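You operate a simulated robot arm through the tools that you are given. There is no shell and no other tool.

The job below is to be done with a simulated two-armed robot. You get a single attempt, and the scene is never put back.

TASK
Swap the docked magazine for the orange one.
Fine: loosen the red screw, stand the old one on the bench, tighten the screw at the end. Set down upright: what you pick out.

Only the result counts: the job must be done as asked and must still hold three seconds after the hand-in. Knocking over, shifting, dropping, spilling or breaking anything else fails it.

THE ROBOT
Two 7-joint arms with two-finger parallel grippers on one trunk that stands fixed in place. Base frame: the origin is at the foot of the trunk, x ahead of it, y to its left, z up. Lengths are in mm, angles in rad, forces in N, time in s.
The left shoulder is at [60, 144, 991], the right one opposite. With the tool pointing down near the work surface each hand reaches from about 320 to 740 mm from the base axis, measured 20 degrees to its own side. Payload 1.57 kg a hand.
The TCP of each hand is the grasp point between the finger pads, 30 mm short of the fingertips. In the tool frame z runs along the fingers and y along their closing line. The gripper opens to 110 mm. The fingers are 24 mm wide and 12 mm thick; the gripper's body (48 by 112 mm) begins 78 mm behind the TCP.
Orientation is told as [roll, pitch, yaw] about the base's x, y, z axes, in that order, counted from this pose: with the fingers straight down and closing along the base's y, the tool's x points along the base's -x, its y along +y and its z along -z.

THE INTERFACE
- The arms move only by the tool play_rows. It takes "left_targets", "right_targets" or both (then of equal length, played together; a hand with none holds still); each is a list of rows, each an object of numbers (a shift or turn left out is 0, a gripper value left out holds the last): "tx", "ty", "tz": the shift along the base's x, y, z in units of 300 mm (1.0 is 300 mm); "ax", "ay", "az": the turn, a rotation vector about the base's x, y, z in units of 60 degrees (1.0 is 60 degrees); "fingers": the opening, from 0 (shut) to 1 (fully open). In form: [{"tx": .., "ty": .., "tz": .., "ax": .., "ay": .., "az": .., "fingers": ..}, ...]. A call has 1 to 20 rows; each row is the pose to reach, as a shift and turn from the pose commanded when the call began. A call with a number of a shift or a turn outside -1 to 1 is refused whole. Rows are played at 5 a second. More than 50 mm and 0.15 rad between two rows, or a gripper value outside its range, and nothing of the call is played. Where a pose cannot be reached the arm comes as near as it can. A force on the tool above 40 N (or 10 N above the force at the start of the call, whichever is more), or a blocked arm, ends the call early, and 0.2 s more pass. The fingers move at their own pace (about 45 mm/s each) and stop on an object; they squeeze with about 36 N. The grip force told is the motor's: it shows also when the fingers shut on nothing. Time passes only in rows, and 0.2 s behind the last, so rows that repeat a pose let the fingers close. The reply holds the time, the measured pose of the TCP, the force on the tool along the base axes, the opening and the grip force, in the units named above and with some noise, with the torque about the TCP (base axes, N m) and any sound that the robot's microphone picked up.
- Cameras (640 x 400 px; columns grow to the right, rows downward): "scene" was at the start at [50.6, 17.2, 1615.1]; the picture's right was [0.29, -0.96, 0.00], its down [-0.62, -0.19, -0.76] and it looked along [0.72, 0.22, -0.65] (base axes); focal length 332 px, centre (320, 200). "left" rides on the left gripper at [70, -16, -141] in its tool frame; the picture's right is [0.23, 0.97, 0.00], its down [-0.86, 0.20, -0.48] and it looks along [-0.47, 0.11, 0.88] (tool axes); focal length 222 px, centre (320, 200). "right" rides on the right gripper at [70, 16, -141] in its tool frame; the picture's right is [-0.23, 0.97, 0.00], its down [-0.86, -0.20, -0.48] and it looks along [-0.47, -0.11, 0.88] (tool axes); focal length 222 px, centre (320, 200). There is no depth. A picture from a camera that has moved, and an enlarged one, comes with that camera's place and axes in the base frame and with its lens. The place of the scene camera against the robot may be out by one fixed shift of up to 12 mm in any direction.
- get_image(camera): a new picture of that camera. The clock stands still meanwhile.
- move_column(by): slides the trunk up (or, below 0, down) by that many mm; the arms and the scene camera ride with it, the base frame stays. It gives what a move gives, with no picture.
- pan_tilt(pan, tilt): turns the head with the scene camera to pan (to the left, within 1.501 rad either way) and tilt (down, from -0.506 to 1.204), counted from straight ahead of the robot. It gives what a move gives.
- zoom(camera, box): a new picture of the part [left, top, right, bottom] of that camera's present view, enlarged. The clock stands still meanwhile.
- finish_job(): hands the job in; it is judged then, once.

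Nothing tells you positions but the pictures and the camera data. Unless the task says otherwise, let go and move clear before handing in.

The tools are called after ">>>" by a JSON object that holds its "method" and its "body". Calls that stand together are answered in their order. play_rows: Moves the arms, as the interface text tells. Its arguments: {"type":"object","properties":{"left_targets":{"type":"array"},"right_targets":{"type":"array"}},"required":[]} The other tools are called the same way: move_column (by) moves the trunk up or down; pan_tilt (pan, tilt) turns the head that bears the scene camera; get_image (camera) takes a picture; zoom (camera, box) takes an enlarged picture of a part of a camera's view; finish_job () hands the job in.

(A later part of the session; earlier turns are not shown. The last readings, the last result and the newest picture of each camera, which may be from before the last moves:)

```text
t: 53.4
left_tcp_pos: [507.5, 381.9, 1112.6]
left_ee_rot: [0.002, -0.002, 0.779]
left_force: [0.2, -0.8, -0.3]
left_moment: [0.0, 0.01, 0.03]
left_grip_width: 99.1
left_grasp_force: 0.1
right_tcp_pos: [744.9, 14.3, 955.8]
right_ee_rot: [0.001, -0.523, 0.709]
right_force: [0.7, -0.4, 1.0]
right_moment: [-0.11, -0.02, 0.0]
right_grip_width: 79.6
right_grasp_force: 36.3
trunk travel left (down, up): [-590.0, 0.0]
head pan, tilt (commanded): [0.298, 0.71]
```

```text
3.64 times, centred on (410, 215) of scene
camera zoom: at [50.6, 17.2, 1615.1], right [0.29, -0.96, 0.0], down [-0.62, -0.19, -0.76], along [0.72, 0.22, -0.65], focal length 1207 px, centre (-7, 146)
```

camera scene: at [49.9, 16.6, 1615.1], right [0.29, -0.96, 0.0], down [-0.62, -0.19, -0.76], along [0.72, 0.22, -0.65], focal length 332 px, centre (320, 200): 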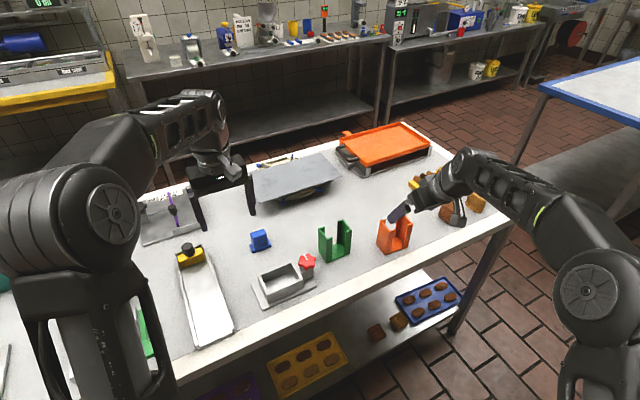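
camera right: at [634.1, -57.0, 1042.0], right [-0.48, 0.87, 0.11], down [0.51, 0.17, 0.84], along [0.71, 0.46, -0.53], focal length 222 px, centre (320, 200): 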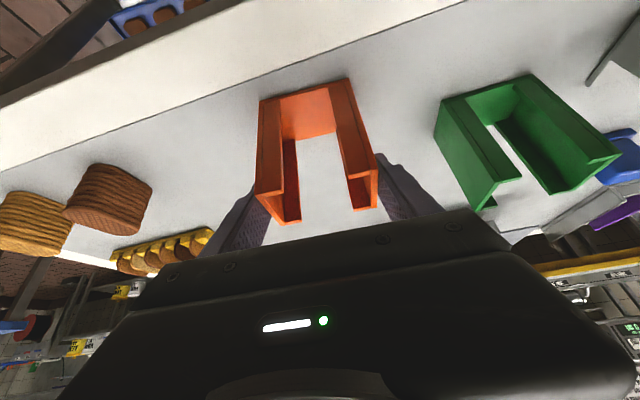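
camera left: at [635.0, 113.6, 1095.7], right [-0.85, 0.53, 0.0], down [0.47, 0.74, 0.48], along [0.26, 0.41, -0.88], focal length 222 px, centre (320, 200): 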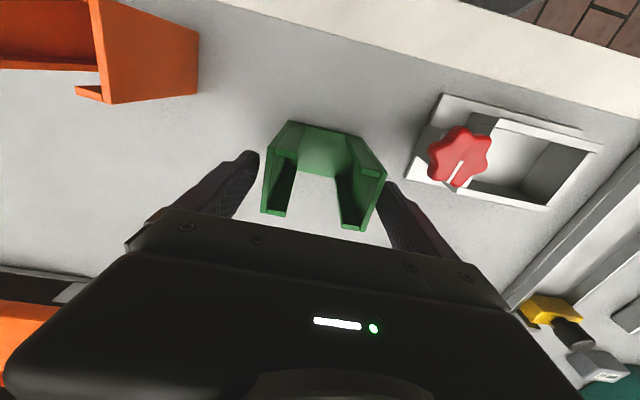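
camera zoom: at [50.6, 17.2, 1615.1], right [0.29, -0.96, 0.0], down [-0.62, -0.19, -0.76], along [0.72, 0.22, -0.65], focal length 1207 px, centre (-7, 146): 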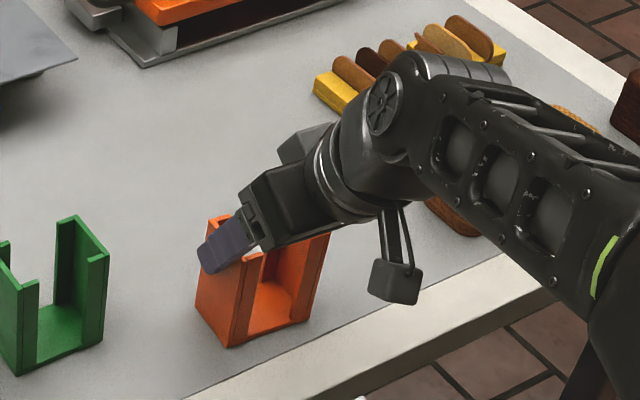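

Orange is gripped at 79.6 mm. I'll lift it a little first to check the hold.

>>> {"method": "play_rows", "body": {"right_targets": [{"tz": 0.01}, {"tz": 0.03}, {"tz": 0.06}, {"tz": 0.1}, {"tz": 0.1}]}}

>>> {"method": "zoom", "body": {"camera": "scene", "box": [340, 160, 480, 270]}}

```text
t: 54.6
left_tcp_pos: [507.5, 382.0, 1111.0]
left_ee_rot: [0.001, -0.001, 0.78]
left_force: [-0.7, -0.8, -0.6]
left_moment: [0.0, -0.01, 0.01]
left_grip_width: 99.0
left_grasp_force: 0.0
right_tcp_pos: [746.7, 14.6, 983.7]
right_ee_rot: [0.001, -0.524, 0.706]
right_force: [0.0, -0.3, -1.5]
right_moment: [0.0, 0.02, -0.02]
right_grip_width: 79.3
right_grasp_force: 36.2
trunk travel left (down, up): [-590.0, 0.0]
head pan, tilt (commanded): [0.298, 0.71]
```

```text
3.64 times, centred on (410, 215) of scene
camera zoom: at [51.1, 17.2, 1615.1], right [0.29, -0.96, 0.0], down [-0.62, -0.19, -0.76], along [0.72, 0.22, -0.65], focal length 1207 px, centre (-7, 146)
```

zoom: 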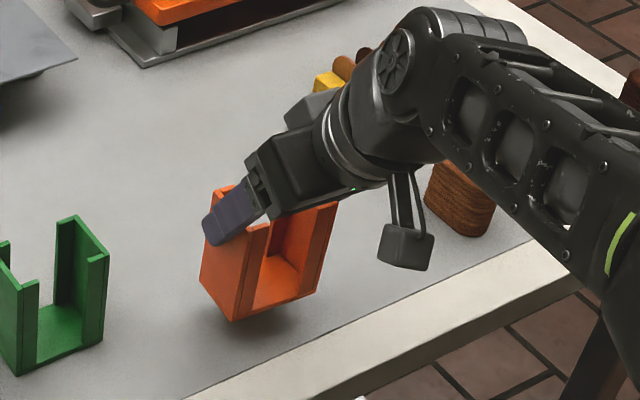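

The hold is firm. Next I'll swing the left hand to the left of the dock as an observer.

>>> {"method": "play_rows", "body": {"left_targets": [{"az": -0.14, "tx": -0.04, "ty": 0.012, "tz": 0.02}, {"az": -0.28, "tx": -0.09, "ty": 0.024, "tz": 0.04}, {"az": -0.42, "tx": -0.14, "ty": 0.036, "tz": 0.06}, {"az": -0.56, "tx": -0.19, "ty": 0.048, "tz": 0.08}, {"az": -0.7, "tx": -0.24, "ty": 0.06, "tz": 0.1}, {"az": -0.84, "tx": -0.285, "ty": 0.072, "tz": 0.115}, {"az": -0.98, "tx": -0.327, "ty": 0.083, "tz": 0.127}]}}

>>> {"method": "play_rows", "body": {"left_targets": [{"az": -0.13}, {"az": -0.26}, {"az": -0.39}, {"az": -0.52}, {"az": -0.52}]}}

>>> {"method": "get_image", "body": {"camera": "left"}}

>>> {"method": "get_image", "body": {"camera": "scene"}}

```text
t: 56.2
left_tcp_pos: [407.9, 409.2, 1152.7]
left_ee_rot: [0.003, -0.002, -0.25]
left_force: [-0.6, -0.8, 1.0]
left_moment: [0.07, -0.02, -0.06]
left_grip_width: 99.1
left_grasp_force: 0.0
right_tcp_pos: [746.4, 14.3, 985.2]
right_ee_rot: [0.0, -0.525, 0.707]
right_force: [0.1, -0.1, -1.5]
right_moment: [0.01, 0.0, 0.01]
right_grip_width: 79.5
right_grasp_force: 36.0
trunk travel left (down, up): [-590.0, 0.0]
head pan, tilt (commanded): [0.298, 0.71]
```

```text
t: 57.4
left_tcp_pos: [408.2, 409.5, 1151.9]
left_ee_rot: [0.002, -0.003, -0.793]
left_force: [-0.4, 0.2, 0.0]
left_moment: [-0.03, 0.0, 0.01]
left_grip_width: 98.8
left_grasp_force: 0.1
right_tcp_pos: [746.5, 14.6, 984.5]
right_ee_rot: [-0.001, -0.525, 0.707]
right_force: [-0.7, 0.1, -2.2]
right_moment: [-0.04, 0.03, 0.03]
right_grip_width: 79.6
right_grasp_force: 35.6
trunk travel left (down, up): [-590.0, 0.0]
head pan, tilt (commanded): [0.298, 0.71]
```

```text
taken
camera left: at [347.6, 447.8, 1292.8], right [0.53, 0.85, 0.0], down [0.74, -0.47, 0.48], along [0.41, -0.26, -0.88], focal length 222 px, centre (320, 200)
```

left: 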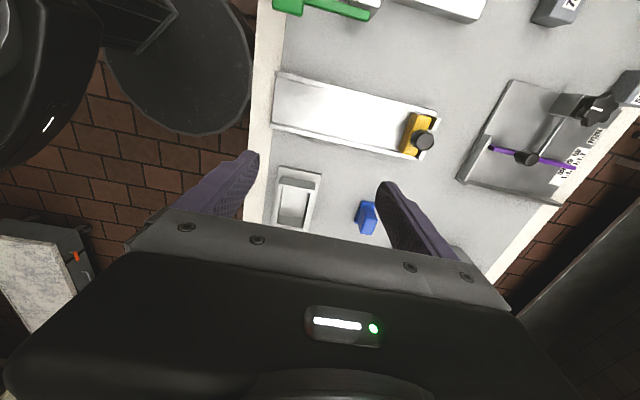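

```text
taken
camera scene: at [50.9, 17.2, 1615.1], right [0.29, -0.96, 0.0], down [-0.62, -0.19, -0.76], along [0.72, 0.22, -0.65], focal length 332 px, centre (320, 200)
```

scene: 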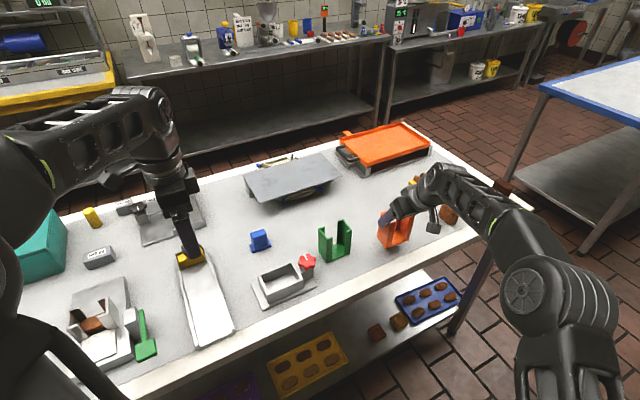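

The dock is visible from here. Now I'll carry the orange magazine along the bench front, rising as it comes closer, to a point in front of the dock.

>>> {"method": "play_rows", "body": {"right_targets": [{"tx": -0.053, "ty": -0.04, "tz": 0.067}, {"tx": -0.107, "ty": -0.08, "tz": 0.127}, {"tx": -0.157, "ty": -0.117, "tz": 0.187}, {"tx": -0.257, "ty": -0.033, "tz": 0.24}, {"tx": -0.357, "ty": 0.05, "tz": 0.3}, {"tx": -0.457, "ty": 0.15, "tz": 0.3}, {"tx": -0.557, "ty": 0.25, "tz": 0.3}, {"tx": -0.657, "ty": 0.35, "tz": 0.3}, {"tx": -0.757, "ty": 0.45, "tz": 0.3}, {"tx": -0.757, "ty": 0.45, "tz": 0.3}]}}

>>> {"method": "get_image", "body": {"camera": "right"}}

>>> {"method": "get_image", "body": {"camera": "scene"}}

```text
t: 59.6
left_tcp_pos: [409.5, 407.4, 1151.5]
left_ee_rot: [0.001, -0.001, -0.791]
left_force: [-0.2, 0.1, 0.9]
left_moment: [0.02, 0.04, 0.02]
left_grip_width: 99.1
left_grasp_force: 0.0
right_tcp_pos: [518.4, 149.1, 1075.8]
right_ee_rot: [-0.001, -0.524, 0.708]
right_force: [1.1, -0.1, -2.2]
right_moment: [-0.02, 0.01, -0.01]
right_grip_width: 79.8
right_grasp_force: 35.8
trunk travel left (down, up): [-590.0, 0.0]
head pan, tilt (commanded): [0.298, 0.71]
```

```text
taken
camera right: at [408.7, 76.6, 1162.9], right [-0.48, 0.87, 0.11], down [0.51, 0.17, 0.84], along [0.71, 0.46, -0.53], focal length 222 px, centre (320, 200)
```

right: 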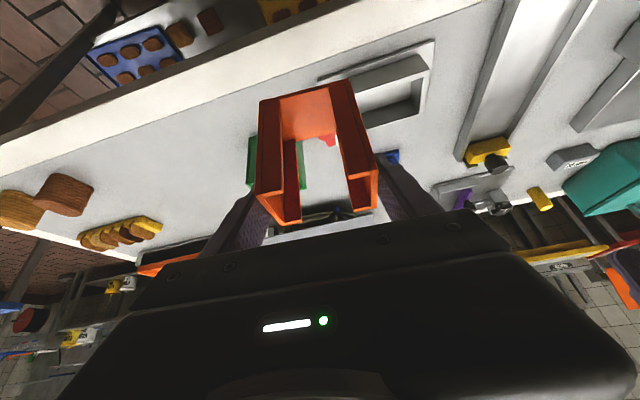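

```text
taken
camera scene: at [51.4, 16.7, 1615.0], right [0.29, -0.96, 0.0], down [-0.62, -0.19, -0.76], along [0.72, 0.22, -0.65], focal length 332 px, centre (320, 200)
```

scene: 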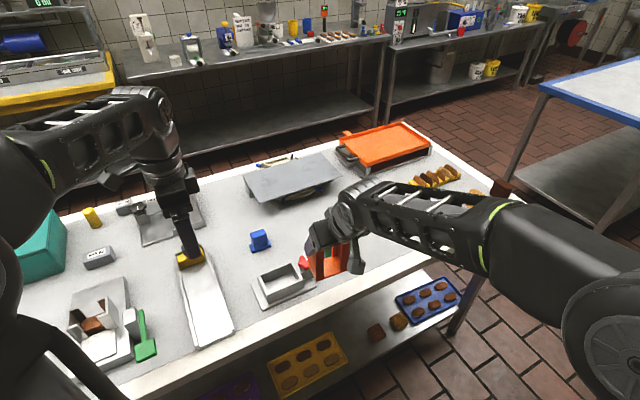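

>>> {"method": "zoom", "body": {"camera": "right", "box": [300, 30, 460, 150]}}

>>> {"method": "zoom", "body": {"camera": "left", "box": [255, 150, 345, 240]}}

>>> {"method": "zoom", "body": {"camera": "scene", "box": [245, 245, 325, 315]}}

```text
3.33 times, centred on (380, 90) of right
camera zoom: at [408.7, 76.6, 1162.9], right [-0.48, 0.87, 0.11], down [0.51, 0.17, 0.84], along [0.71, 0.46, -0.53], focal length 740 px, centre (120, 567)
```

zoom: 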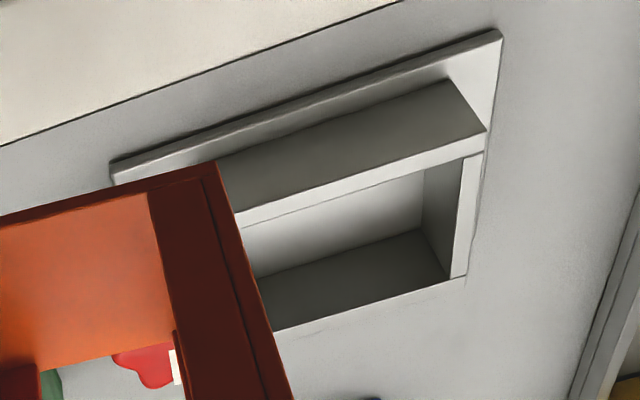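

```text
4.44 times, centred on (300, 195) of left
camera zoom: at [348.0, 447.2, 1292.8], right [0.53, 0.85, 0.0], down [0.74, -0.47, 0.48], along [0.41, -0.26, -0.88], focal length 987 px, centre (409, 222)
```

zoom: 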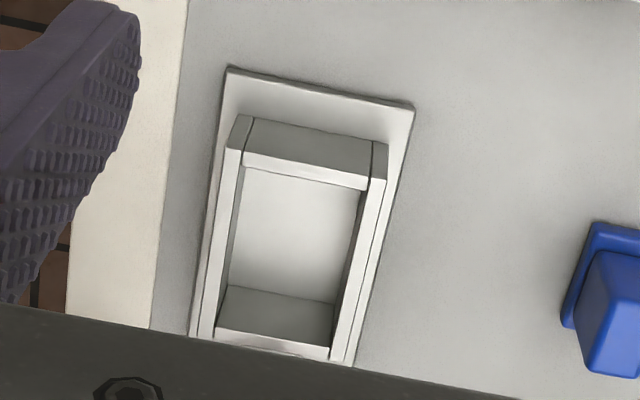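

```text
5.71 times, centred on (285, 280) of scene
camera zoom: at [51.4, 16.7, 1615.0], right [0.29, -0.96, 0.0], down [-0.62, -0.19, -0.76], along [0.72, 0.22, -0.65], focal length 1896 px, centre (520, -257)
```

zoom: 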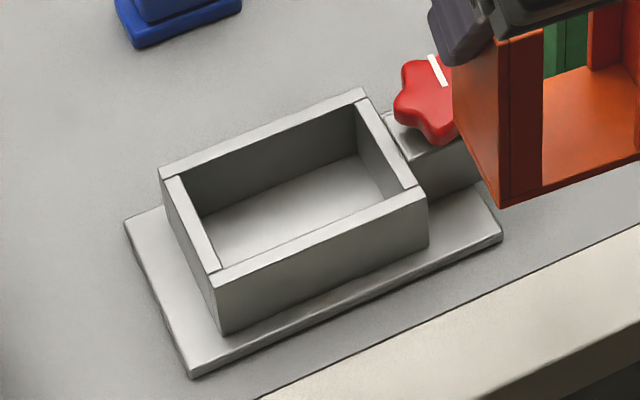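

I measured the socket: rim z≈899, inner about 89×56 mm. The green one sat near its left wall, centred around (514, 277). I'll bring the orange over that spot with the dock's yaw and lower it to just above the rim.

>>> {"method": "play_rows", "body": {"right_targets": [{"tx": -0.006, "ty": 0.1, "az": 0.02}, {"tx": -0.012, "ty": 0.21, "az": 0.045}, {"tx": -0.018, "ty": 0.32, "az": 0.0695}, {"tx": -0.0243, "ty": 0.41, "az": 0.0695}, {"tx": -0.0243, "ty": 0.41, "az": 0.0695, "tz": -0.08}, {"tx": -0.0243, "ty": 0.41, "az": 0.0695, "tz": -0.16}, {"tx": -0.0243, "ty": 0.41, "az": 0.0695, "tz": -0.21}, {"tx": -0.0243, "ty": 0.41, "az": 0.0695, "tz": -0.21}]}}

>>> {"method": "get_image", "body": {"camera": "left"}}

>>> {"method": "get_image", "body": {"camera": "right"}}

>>> {"method": "zoom", "body": {"camera": "scene", "box": [235, 220, 345, 315]}}

```text
t: 61.4
left_tcp_pos: [409.3, 409.4, 1151.0]
left_ee_rot: [0.001, -0.002, -0.792]
left_force: [0.6, -0.1, 0.5]
left_moment: [0.03, -0.04, 0.02]
left_grip_width: 98.9
left_grasp_force: 0.1
right_tcp_pos: [511.1, 272.2, 1010.2]
right_ee_rot: [-0.001, -0.525, 0.779]
right_force: [-1.0, -0.3, -2.2]
right_moment: [-0.01, 0.0, 0.0]
right_grip_width: 79.7
right_grasp_force: 35.9
trunk travel left (down, up): [-590.0, 0.0]
head pan, tilt (commanded): [0.298, 0.71]
```

```text
taken
camera left: at [347.3, 447.8, 1292.8], right [0.53, 0.85, 0.0], down [0.74, -0.47, 0.48], along [0.41, -0.26, -0.88], focal length 222 px, centre (320, 200)
```

left: 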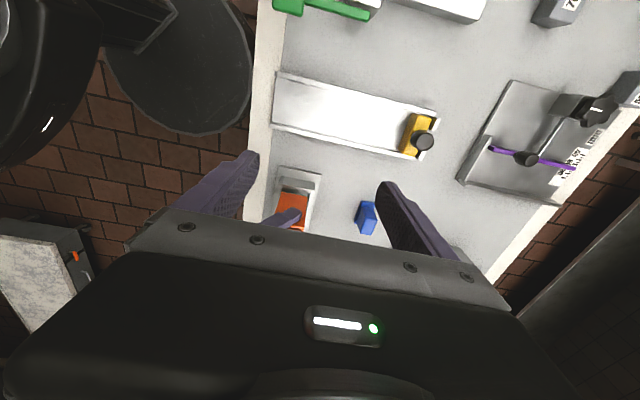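

```text
taken
camera right: at [406.1, 192.9, 1098.2], right [-0.55, 0.83, 0.11], down [0.5, 0.21, 0.84], along [0.68, 0.52, -0.53], focal length 222 px, centre (320, 200)
```

right: 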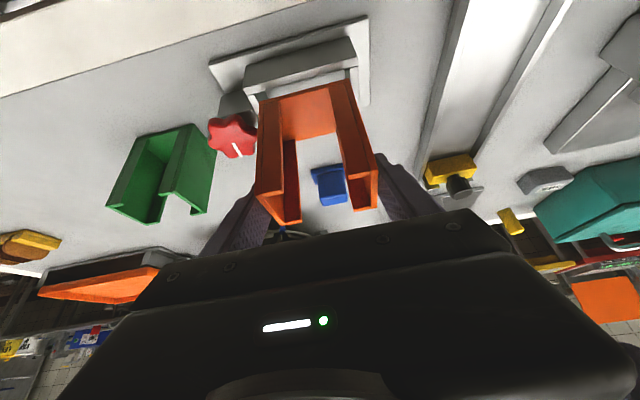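

```text
4.21 times, centred on (290, 268) of scene
camera zoom: at [50.6, 17.4, 1615.1], right [0.29, -0.96, 0.0], down [-0.62, -0.19, -0.76], along [0.72, 0.22, -0.65], focal length 1397 px, centre (446, -84)
```

zoom: 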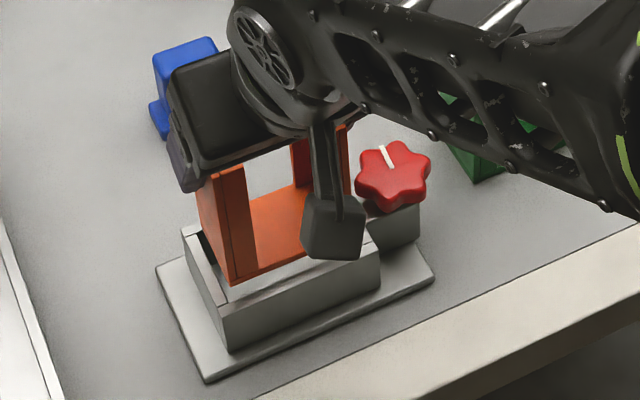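

>>> {"method": "zoom", "body": {"camera": "left", "box": [255, 150, 345, 240]}}

>>> {"method": "zoom", "body": {"camera": "right", "box": [200, 10, 400, 130]}}

>>> {"method": "zoom", "body": {"camera": "scene", "box": [265, 255, 325, 305]}}

```text
4.44 times, centred on (300, 195) of left
camera zoom: at [347.3, 447.8, 1292.8], right [0.53, 0.85, 0.0], down [0.74, -0.47, 0.48], along [0.41, -0.26, -0.88], focal length 987 px, centre (409, 222)
```

zoom: 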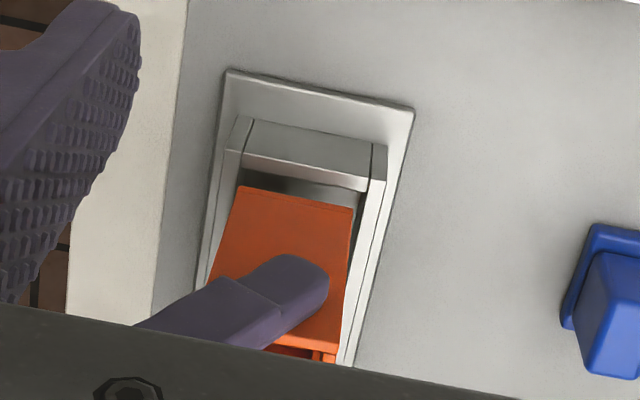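

```text
3.20 times, centred on (300, 70) of right
camera zoom: at [406.1, 192.9, 1098.2], right [-0.55, 0.83, 0.11], down [0.5, 0.21, 0.84], along [0.68, 0.52, -0.53], focal length 711 px, centre (384, 616)
```

zoom: 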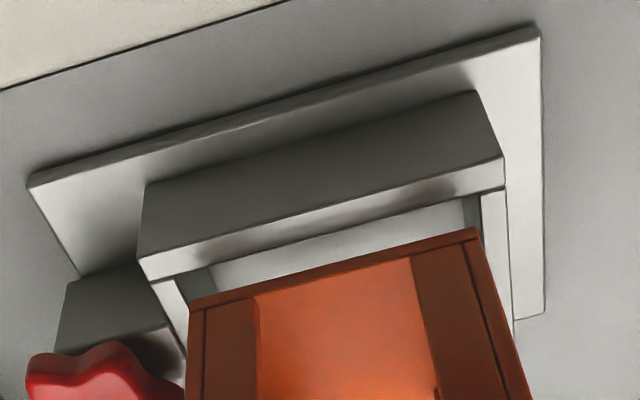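

```text
8.00 times, centred on (295, 280) of scene
camera zoom: at [50.6, 17.4, 1615.1], right [0.29, -0.96, 0.0], down [-0.62, -0.19, -0.76], along [0.72, 0.22, -0.65], focal length 2654 px, centre (520, -440)
```

zoom: 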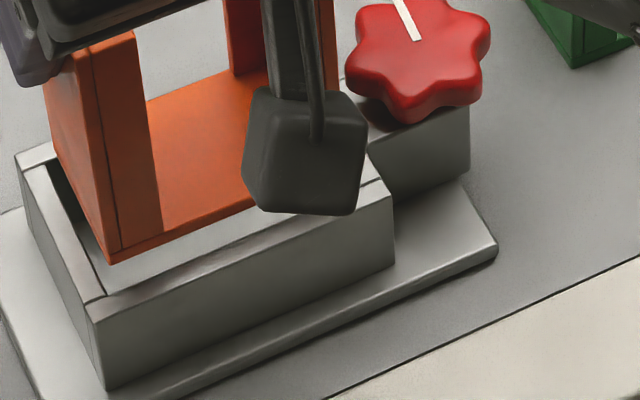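

The orange sits about 3 mm from the left wall and 1 mm from the front wall, so I'll shift it 2 mm deeper to centre it, then start lowering into the socket.

>>> {"method": "play_rows", "body": {"right_targets": [{"tx": 0.0045, "ty": 0.0044}, {"tx": 0.0045, "ty": 0.0044, "tz": -0.02}, {"tx": 0.0045, "ty": 0.0044, "tz": -0.04}, {"tx": 0.0045, "ty": 0.0044, "tz": -0.055}, {"tx": 0.0045, "ty": 0.0044, "tz": -0.067}, {"tx": 0.0045, "ty": 0.0044, "tz": -0.067}]}}

>>> {"method": "zoom", "body": {"camera": "left", "box": [255, 150, 345, 240]}}

>>> {"method": "zoom", "body": {"camera": "right", "box": [200, 10, 400, 130]}}

>>> {"method": "zoom", "body": {"camera": "scene", "box": [255, 245, 325, 305]}}

```text
t: 62.8
left_tcp_pos: [410.3, 408.8, 1151.9]
left_ee_rot: [0.0, -0.005, -0.791]
left_force: [-0.3, 0.1, 0.5]
left_moment: [0.01, -0.01, 0.0]
left_grip_width: 99.0
left_grasp_force: 0.1
right_tcp_pos: [512.3, 275.8, 990.4]
right_ee_rot: [0.0, -0.524, 0.781]
right_force: [-0.2, 0.5, -1.1]
right_moment: [-0.01, 0.02, 0.01]
right_grip_width: 79.5
right_grasp_force: 36.0
trunk travel left (down, up): [-590.0, 0.0]
head pan, tilt (commanded): [0.298, 0.71]
```

```text
4.44 times, centred on (300, 195) of left
camera zoom: at [347.4, 447.8, 1292.8], right [0.53, 0.85, 0.0], down [0.74, -0.47, 0.48], along [0.41, -0.26, -0.88], focal length 987 px, centre (409, 222)
```

zoom: 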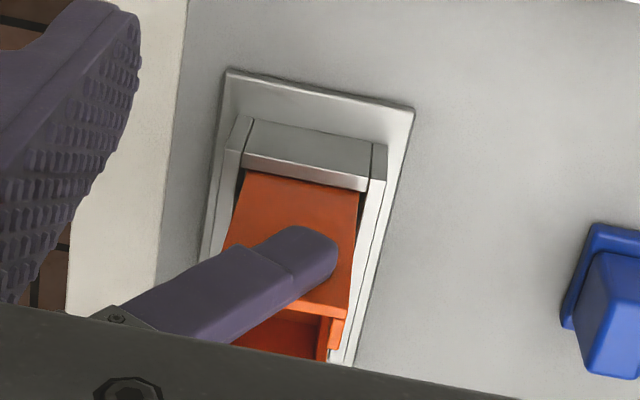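

```text
3.20 times, centred on (300, 70) of right
camera zoom: at [406.3, 195.1, 1078.8], right [-0.55, 0.83, 0.11], down [0.5, 0.21, 0.84], along [0.68, 0.52, -0.53], focal length 711 px, centre (384, 616)
```

zoom: 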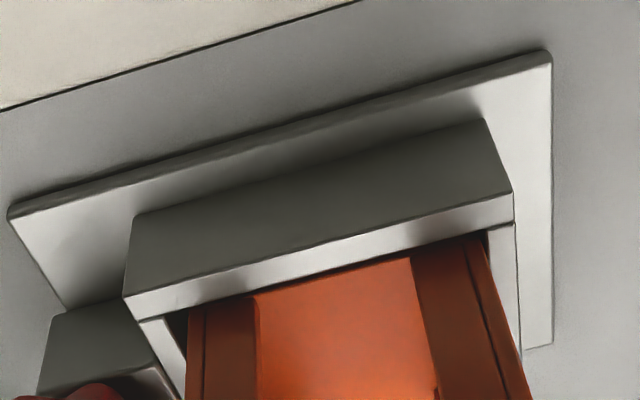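

```text
6.67 times, centred on (290, 275) of scene
camera zoom: at [50.7, 17.3, 1615.1], right [0.29, -0.96, 0.0], down [-0.62, -0.19, -0.76], along [0.72, 0.22, -0.65], focal length 2212 px, centre (520, -300)
```

zoom: 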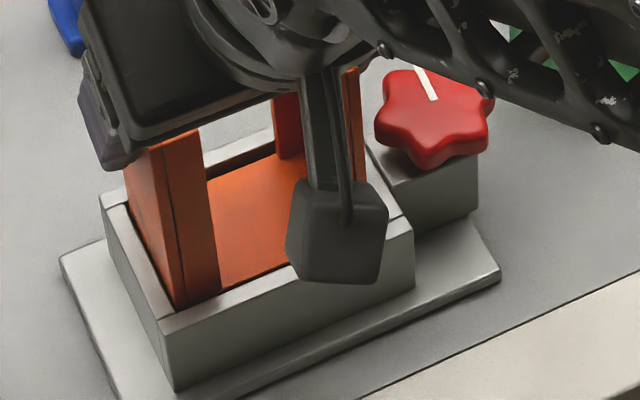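

It's entering the socket cleanly with no side force. I'll continue down.

>>> {"method": "play_rows", "body": {"right_targets": [{"tz": -0.02}, {"tz": -0.04}, {"tz": -0.06}, {"tz": -0.075}, {"tz": -0.075}]}}

>>> {"method": "zoom", "body": {"camera": "scene", "box": [255, 245, 325, 305]}}

```text
t: 64.0
left_tcp_pos: [408.5, 408.2, 1151.4]
left_ee_rot: [0.001, -0.004, -0.791]
left_force: [-0.5, -0.8, 0.1]
left_moment: [-0.01, 0.02, -0.04]
left_grip_width: 98.9
left_grasp_force: 0.1
right_tcp_pos: [511.6, 275.1, 967.3]
right_ee_rot: [0.001, -0.524, 0.779]
right_force: [0.1, -0.2, -1.5]
right_moment: [0.01, 0.0, 0.03]
right_grip_width: 79.9
right_grasp_force: 36.1
trunk travel left (down, up): [-590.0, 0.0]
head pan, tilt (commanded): [0.298, 0.71]
```

```text
6.67 times, centred on (290, 275) of scene
camera zoom: at [50.8, 17.3, 1615.1], right [0.29, -0.96, 0.0], down [-0.62, -0.19, -0.76], along [0.72, 0.22, -0.65], focal length 2212 px, centre (520, -300)
```

zoom: 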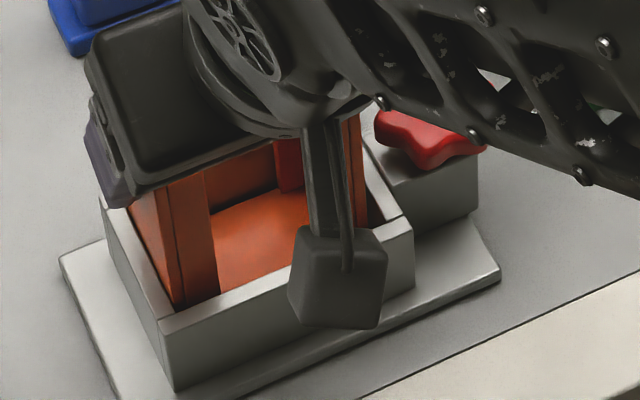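

>>> {"method": "play_rows", "body": {"right_targets": [{"tz": -0.005}, {"tz": -0.01}, {"tz": -0.01}]}}

```text
t: 64.8
left_tcp_pos: [409.6, 408.7, 1152.3]
left_ee_rot: [0.003, -0.004, -0.79]
left_force: [-0.4, 0.4, 0.4]
left_moment: [-0.03, 0.02, -0.01]
left_grip_width: 99.1
left_grasp_force: 0.1
right_tcp_pos: [512.3, 275.3, 965.2]
right_ee_rot: [-0.002, -0.525, 0.779]
right_force: [0.1, 0.4, -1.9]
right_moment: [-0.04, 0.03, -0.02]
right_grip_width: 79.5
right_grasp_force: 35.8
trunk travel left (down, up): [-590.0, 0.0]
head pan, tilt (commanded): [0.298, 0.71]
```

>>> {"method": "play_rows", "body": {"right_targets": [{"tz": -0.004}, {"tz": -0.008}, {"tz": -0.008}]}}

```text
t: 65.6
left_tcp_pos: [409.3, 408.8, 1151.8]
left_ee_rot: [0.001, -0.003, -0.789]
left_force: [0.3, 0.4, -0.4]
left_moment: [0.0, 0.02, -0.04]
left_grip_width: 99.1
left_grasp_force: 0.2
right_tcp_pos: [512.7, 274.4, 962.0]
right_ee_rot: [0.001, -0.525, 0.779]
right_force: [-0.2, 0.0, -1.9]
right_moment: [0.0, 0.01, -0.01]
right_grip_width: 79.6
right_grasp_force: 36.5
trunk travel left (down, up): [-590.0, 0.0]
head pan, tilt (commanded): [0.298, 0.71]
```

>>> {"method": "play_rows", "body": {"right_targets": [{"tz": -0.003}, {"tz": -0.006}, {"tz": -0.006}]}}

```text
t: 66.4
left_tcp_pos: [408.0, 409.2, 1152.6]
left_ee_rot: [0.002, -0.004, -0.792]
left_force: [-0.2, 1.0, -0.5]
left_moment: [0.0, -0.02, 0.05]
left_grip_width: 99.0
left_grasp_force: 0.1
right_tcp_pos: [512.2, 274.5, 963.0]
right_ee_rot: [0.0, -0.528, 0.781]
right_force: [-1.0, -2.4, 8.9]
right_moment: [-0.61, 0.02, 0.0]
right_grip_width: 79.5
right_grasp_force: 35.9
trunk travel left (down, up): [-590.0, 0.0]
head pan, tilt (commanded): [0.298, 0.71]
```

The magazine has bottomed on the dock floor. I'll ease up slightly and nudge it left toward where the green one sat.

>>> {"method": "play_rows", "body": {"right_targets": [{"tz": 0.003}, {"tz": 0.003, "tx": -0.0025, "ty": 0.0025}, {"tz": 0.003, "tx": -0.005, "ty": 0.005}, {"tz": 0.003, "tx": -0.005, "ty": 0.005}]}}

>>> {"method": "zoom", "body": {"camera": "left", "box": [255, 150, 345, 240]}}

>>> {"method": "zoom", "body": {"camera": "right", "box": [200, 10, 400, 130]}}

```text
t: 67.4
left_tcp_pos: [408.4, 408.9, 1152.8]
left_ee_rot: [0.001, -0.004, -0.789]
left_force: [-0.4, 1.0, 0.2]
left_moment: [0.0, 0.0, -0.01]
left_grip_width: 98.9
left_grasp_force: 0.1
right_tcp_pos: [511.5, 274.7, 962.3]
right_ee_rot: [0.0, -0.523, 0.781]
right_force: [1.2, -4.0, 5.4]
right_moment: [-0.37, -0.29, 0.03]
right_grip_width: 79.7
right_grasp_force: 36.0
trunk travel left (down, up): [-590.0, 0.0]
head pan, tilt (commanded): [0.298, 0.71]
```

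```text
4.44 times, centred on (300, 195) of left
camera zoom: at [347.1, 447.0, 1293.2], right [0.53, 0.85, 0.0], down [0.74, -0.47, 0.48], along [0.41, -0.26, -0.88], focal length 987 px, centre (409, 222)
```

zoom: 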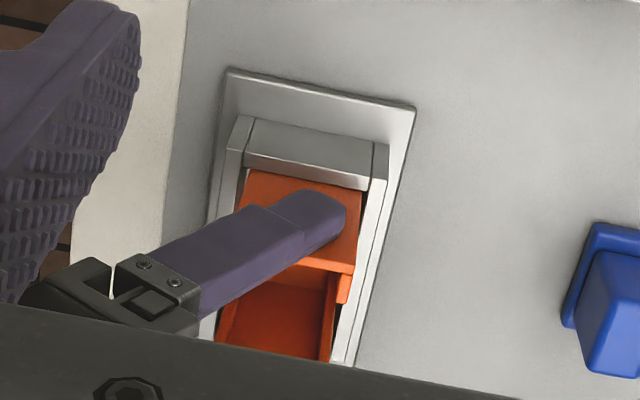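

```text
3.20 times, centred on (300, 70) of right
camera zoom: at [405.9, 196.1, 1049.9], right [-0.54, 0.83, 0.11], down [0.5, 0.21, 0.84], along [0.68, 0.51, -0.53], focal length 711 px, centre (384, 616)
```

zoom: 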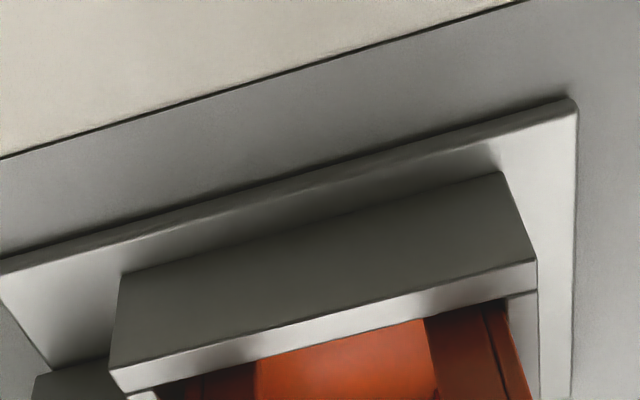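

>>> {"method": "play_rows", "body": {"right_targets": [{"tz": 0.003}, {"tz": 0.003, "tx": -0.0025, "ty": 0.0025}, {"tz": 0.003, "tx": -0.0035, "ty": 0.0035}, {"tz": 0.003, "tx": -0.0035, "ty": 0.0035}]}}

```text
t: 68.4
left_tcp_pos: [409.2, 407.4, 1151.2]
left_ee_rot: [0.003, -0.001, -0.79]
left_force: [0.4, -0.5, -0.4]
left_moment: [0.01, 0.02, 0.02]
left_grip_width: 99.0
left_grasp_force: 0.0
right_tcp_pos: [511.4, 275.7, 961.9]
right_ee_rot: [0.0, -0.522, 0.779]
right_force: [8.6, -4.8, -0.6]
right_moment: [-0.34, -0.64, 0.06]
right_grip_width: 79.9
right_grasp_force: 35.8
trunk travel left (down, up): [-590.0, 0.0]
head pan, tilt (commanded): [0.298, 0.71]
```

It now touches the left wall lightly. I'll back off about 1.3 mm so it stands free, then check.

>>> {"method": "play_rows", "body": {"right_targets": [{"tx": 0.003, "ty": -0.003}, {"tx": 0.004, "ty": -0.004}, {"tx": 0.004, "ty": -0.004, "tz": -0.0015}, {"tx": 0.004, "ty": -0.004, "tz": -0.0015}]}}

```text
t: 69.4
left_tcp_pos: [408.3, 409.3, 1150.0]
left_ee_rot: [0.003, -0.002, -0.792]
left_force: [-0.7, 0.2, 0.0]
left_moment: [-0.03, -0.01, 0.01]
left_grip_width: 99.1
left_grasp_force: 0.1
right_tcp_pos: [511.6, 275.2, 962.7]
right_ee_rot: [0.0, -0.521, 0.781]
right_force: [4.6, -4.5, -3.2]
right_moment: [-0.39, -0.29, 0.14]
right_grip_width: 79.6
right_grasp_force: 36.0
trunk travel left (down, up): [-590.0, 0.0]
head pan, tilt (commanded): [0.298, 0.71]
```

>>> {"method": "play_rows", "body": {"right_targets": [{"tx": 0.002, "ty": -0.002}, {"tx": 0.004, "ty": -0.004}, {"tx": 0.004, "ty": -0.004}, {"tx": 0.004, "ty": -0.004}]}}

>>> {"method": "zoom", "body": {"camera": "scene", "box": [255, 240, 325, 305]}}

>>> {"method": "get_image", "body": {"camera": "right"}}

```text
t: 70.4
left_tcp_pos: [408.5, 409.6, 1151.6]
left_ee_rot: [0.002, -0.002, -0.792]
left_force: [0.0, 0.5, -0.5]
left_moment: [-0.01, -0.02, 0.02]
left_grip_width: 99.2
left_grasp_force: 0.1
right_tcp_pos: [512.4, 274.1, 962.2]
right_ee_rot: [0.0, -0.524, 0.78]
right_force: [0.4, 0.3, -2.0]
right_moment: [-0.01, 0.0, 0.02]
right_grip_width: 79.4
right_grasp_force: 36.7
trunk travel left (down, up): [-590.0, 0.0]
head pan, tilt (commanded): [0.298, 0.71]
```

```text
6.15 times, centred on (290, 272) of scene
camera zoom: at [50.7, 17.4, 1615.1], right [0.3, -0.96, 0.0], down [-0.62, -0.19, -0.76], along [0.72, 0.22, -0.65], focal length 2042 px, centre (505, -246)
```

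zoom: 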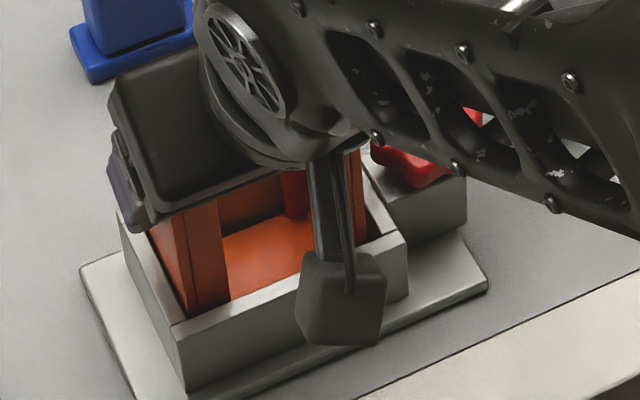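

```text
taken
camera right: at [406.5, 195.1, 1050.1], right [-0.55, 0.83, 0.11], down [0.5, 0.21, 0.84], along [0.68, 0.52, -0.53], focal length 222 px, centre (320, 200)
```

right: 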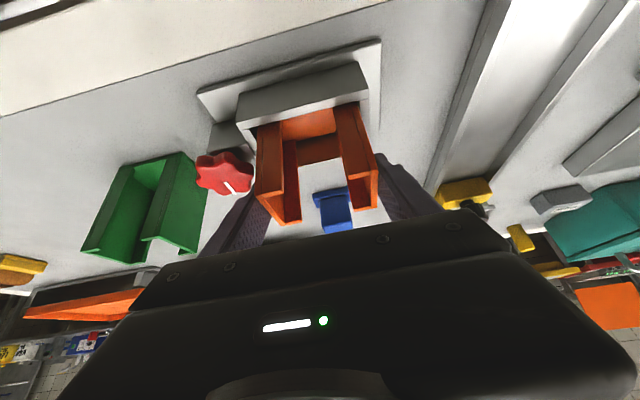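

It hangs free in the socket with only its own weight on the hand. I'll lower the last mm, open a little, and rise straight up.

>>> {"method": "play_rows", "body": {"right_targets": [{"tz": -0.0035}, {"tz": -0.0035}, {"tz": -0.0035, "fingers": 0.75}, {"tz": -0.0035, "fingers": 0.78}, {"tz": -0.0035, "fingers": 0.84}, {"tz": -0.0035, "fingers": 0.84}]}}

>>> {"method": "get_image", "body": {"camera": "right"}}

>>> {"method": "zoom", "body": {"camera": "left", "box": [255, 150, 345, 240]}}

```text
t: 71.8
left_tcp_pos: [409.2, 409.0, 1151.3]
left_ee_rot: [0.003, -0.003, -0.79]
left_force: [-0.5, -0.2, 0.7]
left_moment: [0.01, -0.01, -0.03]
left_grip_width: 99.0
left_grasp_force: 0.1
right_tcp_pos: [512.0, 273.8, 962.2]
right_ee_rot: [0.0, -0.523, 0.779]
right_force: [-0.3, 0.5, -1.1]
right_moment: [0.02, 0.01, 0.01]
right_grip_width: 92.7
right_grasp_force: 0.1
trunk travel left (down, up): [-590.0, 0.0]
head pan, tilt (commanded): [0.298, 0.71]
```

```text
taken
camera right: at [406.5, 195.0, 1048.9], right [-0.55, 0.83, 0.11], down [0.5, 0.21, 0.84], along [0.68, 0.52, -0.53], focal length 222 px, centre (320, 200)
```

right: 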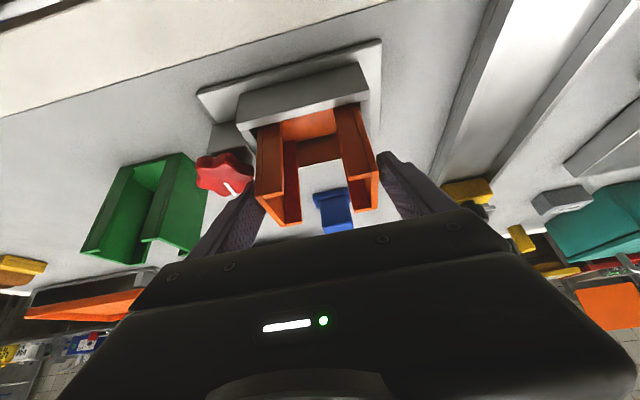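

```text
4.44 times, centred on (300, 195) of left
camera zoom: at [347.4, 447.8, 1292.8], right [0.53, 0.85, 0.0], down [0.74, -0.47, 0.48], along [0.41, -0.26, -0.88], focal length 987 px, centre (409, 222)
```

zoom: 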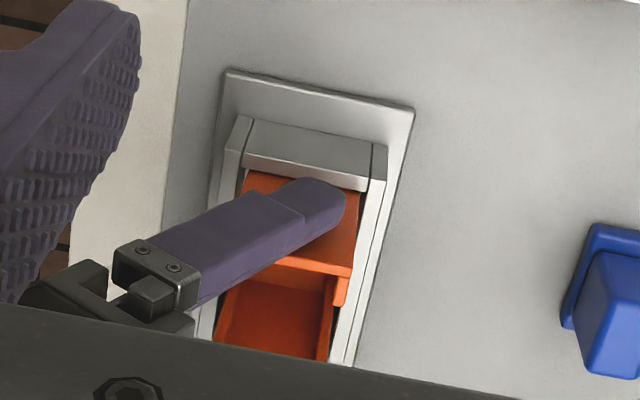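

>>> {"method": "play_rows", "body": {"right_targets": [{"tz": 0.02}, {"tz": 0.06}, {"tz": 0.12}, {"tz": 0.19}, {"tz": 0.26}, {"tx": -0.05, "ty": -0.1, "tz": 0.3}, {"tx": -0.08, "ty": -0.24, "tz": 0.32}, {"tx": -0.08, "ty": -0.39, "tz": 0.34}, {"tx": -0.08, "ty": -0.54, "tz": 0.36}, {"tx": -0.08, "ty": -0.69, "tz": 0.38}, {"tx": -0.08, "ty": -0.84, "tz": 0.4}, {"tx": -0.08, "ty": -0.98, "tz": 0.42}]}}

>>> {"method": "play_rows", "body": {"right_targets": [{"ty": -0.15}, {"ty": -0.3}, {"ty": -0.45}, {"ty": -0.6}]}}

>>> {"method": "get_image", "body": {"camera": "scene"}}

>>> {"method": "zoom", "body": {"camera": "scene", "box": [235, 225, 345, 315]}}

>>> {"method": "zoom", "body": {"camera": "left", "box": [255, 150, 345, 240]}}

```text
t: 74.4
left_tcp_pos: [407.6, 407.3, 1151.7]
left_ee_rot: [0.002, -0.002, -0.791]
left_force: [-0.4, 0.5, -0.2]
left_moment: [-0.01, -0.01, 0.02]
left_grip_width: 98.7
left_grasp_force: 0.0
right_tcp_pos: [490.0, -18.4, 1090.2]
right_ee_rot: [0.0, -0.525, 0.783]
right_force: [0.2, -0.4, 0.3]
right_moment: [0.01, -0.02, -0.03]
right_grip_width: 92.5
right_grasp_force: 0.1
trunk travel left (down, up): [-590.0, 0.0]
head pan, tilt (commanded): [0.298, 0.71]
```

```text
t: 75.4
left_tcp_pos: [408.9, 408.8, 1151.1]
left_ee_rot: [0.002, -0.003, -0.791]
left_force: [0.0, 1.3, 0.1]
left_moment: [0.02, 0.01, 0.0]
left_grip_width: 98.7
left_grasp_force: 0.0
right_tcp_pos: [489.6, -200.1, 1091.4]
right_ee_rot: [0.001, -0.524, 0.781]
right_force: [-0.7, 0.9, -0.1]
right_moment: [0.0, 0.01, -0.01]
right_grip_width: 92.4
right_grasp_force: 0.1
trunk travel left (down, up): [-590.0, 0.0]
head pan, tilt (commanded): [0.298, 0.71]
```

```text
taken
camera scene: at [50.8, 16.6, 1615.1], right [0.29, -0.96, 0.0], down [-0.62, -0.19, -0.76], along [0.72, 0.22, -0.65], focal length 332 px, centre (320, 200)
```

scene: 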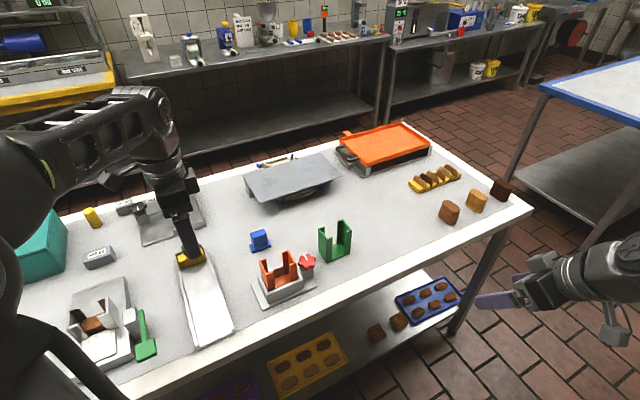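

```text
4.44 times, centred on (290, 270) of scene
camera zoom: at [50.8, 16.6, 1615.1], right [0.29, -0.96, 0.0], down [-0.62, -0.19, -0.76], along [0.72, 0.22, -0.65], focal length 1475 px, centre (453, -111)
```

zoom: 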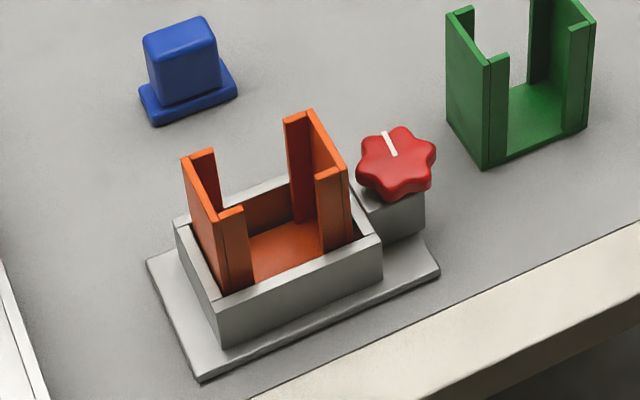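

```text
4.44 times, centred on (300, 195) of left
camera zoom: at [347.5, 447.2, 1292.9], right [0.53, 0.85, 0.0], down [0.74, -0.47, 0.48], along [0.41, -0.26, -0.88], focal length 987 px, centre (409, 222)
```

zoom: 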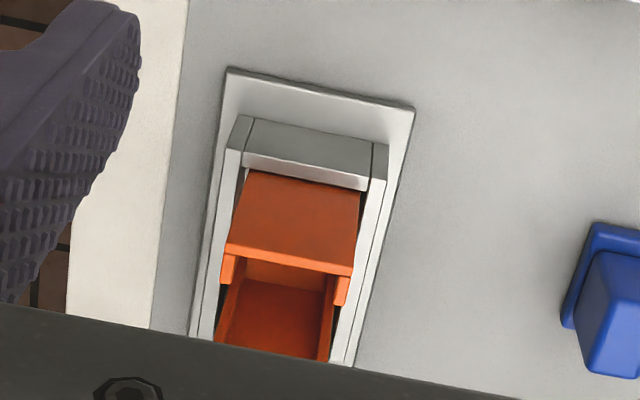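

The orange magazine stands seated in the dock just like the green one did, and the green stands upright nearby. Now I'll bring the left hand back over the knob to tighten it clockwise by at least the same 162°.

>>> {"method": "play_rows", "body": {"left_targets": [{"tx": 0.09, "ty": -0.104, "tz": -0.03, "fingers": 0.75}, {"tx": 0.18, "ty": -0.209, "tz": -0.06}, {"tx": 0.27, "ty": -0.313, "tz": -0.1}, {"tx": 0.36, "ty": -0.418, "tz": -0.15, "az": -0.02}, {"tx": 0.45, "ty": -0.522, "tz": -0.2, "az": -0.04}, {"tx": 0.54, "ty": -0.627, "tz": -0.25, "az": -0.062}, {"tx": 0.54, "ty": -0.627, "tz": -0.35, "az": -0.062}, {"tx": 0.54, "ty": -0.627, "tz": -0.44, "az": -0.062}, {"tx": 0.54, "ty": -0.627, "tz": -0.44, "az": -0.062}]}}

>>> {"method": "get_image", "body": {"camera": "left"}}

>>> {"method": "zoom", "body": {"camera": "scene", "box": [235, 225, 345, 315]}}

```text
t: 77.4
left_tcp_pos: [570.5, 220.1, 1020.0]
left_ee_rot: [0.002, -0.003, -0.854]
left_force: [-0.3, -0.4, 0.9]
left_moment: [0.0, -0.03, 0.01]
left_grip_width: 82.5
left_grasp_force: 0.1
right_tcp_pos: [489.3, -198.6, 1091.5]
right_ee_rot: [-0.001, -0.525, 0.781]
right_force: [0.6, 0.1, -0.2]
right_moment: [0.01, -0.02, 0.0]
right_grip_width: 92.3
right_grasp_force: 0.1
trunk travel left (down, up): [-590.0, 0.0]
head pan, tilt (commanded): [0.298, 0.71]
```

```text
taken
camera left: at [512.5, 261.6, 1160.6], right [0.59, 0.81, 0.0], down [0.71, -0.51, 0.48], along [0.39, -0.28, -0.88], focal length 222 px, centre (320, 200)
```

left: 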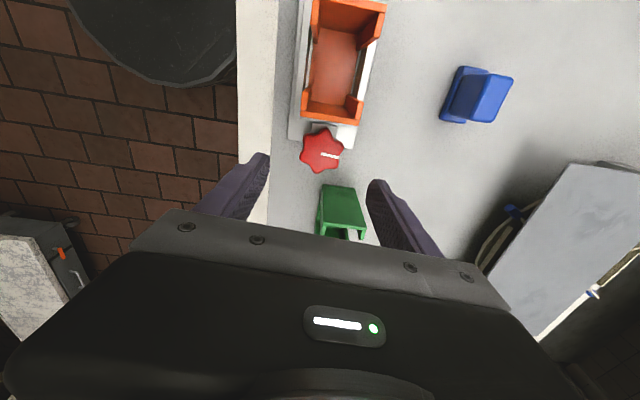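

```text
4.44 times, centred on (290, 270) of scene
camera zoom: at [50.2, 17.3, 1615.1], right [0.29, -0.96, 0.0], down [-0.62, -0.19, -0.76], along [0.72, 0.22, -0.65], focal length 1475 px, centre (453, -111)
```

zoom: 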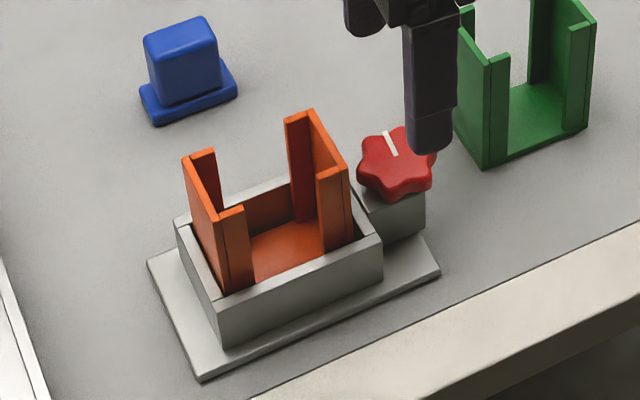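

>>> {"method": "zoom", "body": {"camera": "left", "box": [280, 110, 370, 200]}}

```text
4.44 times, centred on (325, 155) of left
camera zoom: at [512.5, 261.6, 1160.6], right [0.59, 0.81, 0.0], down [0.71, -0.51, 0.48], along [0.39, -0.28, -0.88], focal length 987 px, centre (298, 400)
```

zoom: 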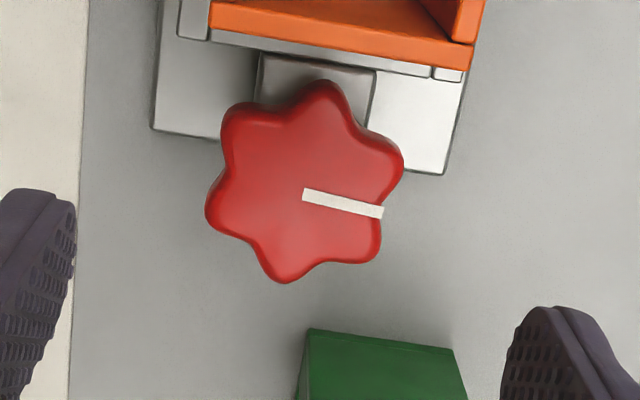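

The knob's line is at 42°, exactly 162° from where it started. I'll lower and grip it in the flat-on-lobes position.

>>> {"method": "play_rows", "body": {"left_targets": [{"ty": 0.003, "tz": -0.08, "az": 0.01}, {"ty": 0.003, "tz": -0.17, "az": 0.01}, {"ty": 0.003, "tz": -0.24, "az": 0.01}, {"ty": 0.003, "tz": -0.28, "az": 0.01}, {"ty": 0.003, "tz": -0.28, "az": 0.01}, {"ty": 0.003, "tz": -0.28, "az": 0.01, "fingers": 0.0}, {"ty": 0.003, "tz": -0.28, "az": 0.01, "fingers": 0.0}, {"ty": 0.003, "tz": -0.28, "az": 0.01, "fingers": 0.0}, {"ty": 0.003, "tz": -0.28, "az": 0.01, "fingers": 0.0}]}}

>>> {"method": "get_image", "body": {"camera": "left"}}

>>> {"method": "zoom", "body": {"camera": "scene", "box": [235, 225, 345, 315]}}

```text
t: 79.4
left_tcp_pos: [570.5, 222.8, 934.7]
left_ee_rot: [0.002, -0.002, -0.845]
left_force: [-0.2, 0.9, -2.1]
left_moment: [-0.05, -0.1, -0.03]
left_grip_width: 48.5
left_grasp_force: 31.2
right_tcp_pos: [488.6, -197.4, 1091.3]
right_ee_rot: [0.001, -0.525, 0.78]
right_force: [0.4, 0.2, 0.1]
right_moment: [0.0, 0.0, 0.02]
right_grip_width: 92.6
right_grasp_force: 0.1
trunk travel left (down, up): [-590.0, 0.0]
head pan, tilt (commanded): [0.298, 0.71]
```

```text
taken
camera left: at [510.9, 264.0, 1075.2], right [0.58, 0.82, 0.0], down [0.72, -0.51, 0.48], along [0.39, -0.28, -0.88], focal length 222 px, centre (320, 200)
```

left: 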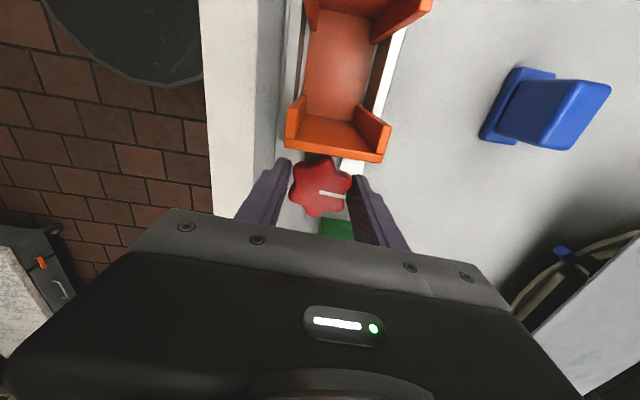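

```text
4.44 times, centred on (290, 270) of scene
camera zoom: at [50.7, 17.1, 1615.1], right [0.29, -0.96, 0.0], down [-0.62, -0.19, -0.76], along [0.72, 0.22, -0.65], focal length 1475 px, centre (453, -111)
```

zoom: 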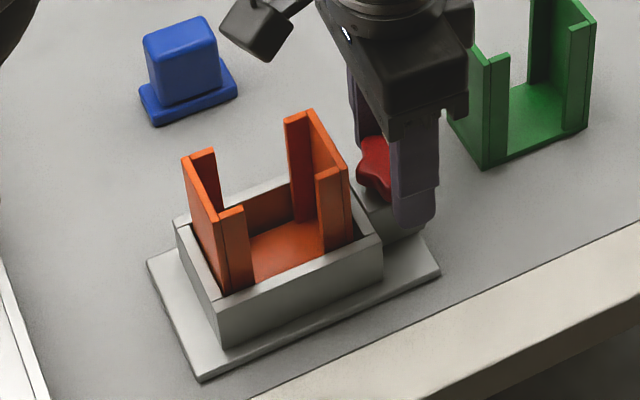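

Gripped at 48.5 mm. Now I'll turn clockwise 34° and watch the wrist range and torque.

>>> {"method": "play_rows", "body": {"left_targets": [{"az": 0.0}, {"az": -0.1}, {"az": -0.2}, {"az": -0.3}, {"az": -0.4}, {"az": -0.5}, {"az": -0.57}, {"az": -0.57}]}}

>>> {"method": "get_image", "body": {"camera": "left"}}

>>> {"method": "zoom", "body": {"camera": "scene", "box": [235, 225, 345, 315]}}

```text
t: 81.2
left_tcp_pos: [571.7, 216.9, 933.4]
left_ee_rot: [-0.002, -0.006, -1.445]
left_force: [6.6, -31.5, -18.8]
left_moment: [-0.7, 0.38, 0.72]
left_grip_width: 47.5
left_grasp_force: 44.8
right_tcp_pos: [490.2, -200.1, 1089.4]
right_ee_rot: [0.004, -0.523, 0.777]
right_force: [-0.4, -0.2, 0.2]
right_moment: [0.0, 0.02, 0.01]
right_grip_width: 92.5
right_grasp_force: 0.1
trunk travel left (down, up): [-590.0, 0.0]
head pan, tilt (commanded): [0.298, 0.71]
```

```text
taken
camera left: at [546.3, 284.8, 1075.4], right [0.94, 0.35, 0.0], down [0.3, -0.82, 0.48], along [0.16, -0.46, -0.87], focal length 222 px, centre (320, 200)
```

left: 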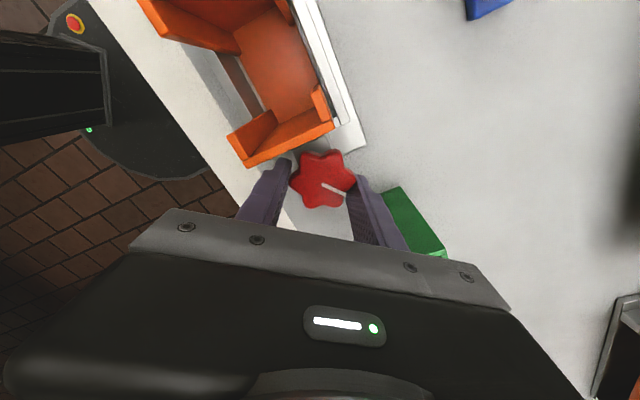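

```text
4.44 times, centred on (290, 270) of scene
camera zoom: at [53.6, 13.1, 1614.9], right [0.29, -0.96, 0.0], down [-0.62, -0.19, -0.76], along [0.72, 0.22, -0.65], focal length 1475 px, centre (453, -111)
```

zoom: 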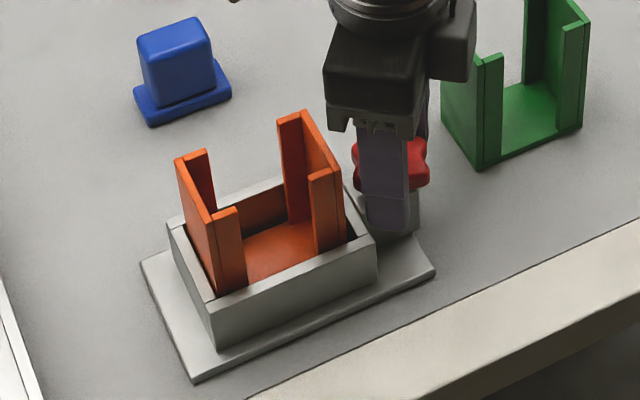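

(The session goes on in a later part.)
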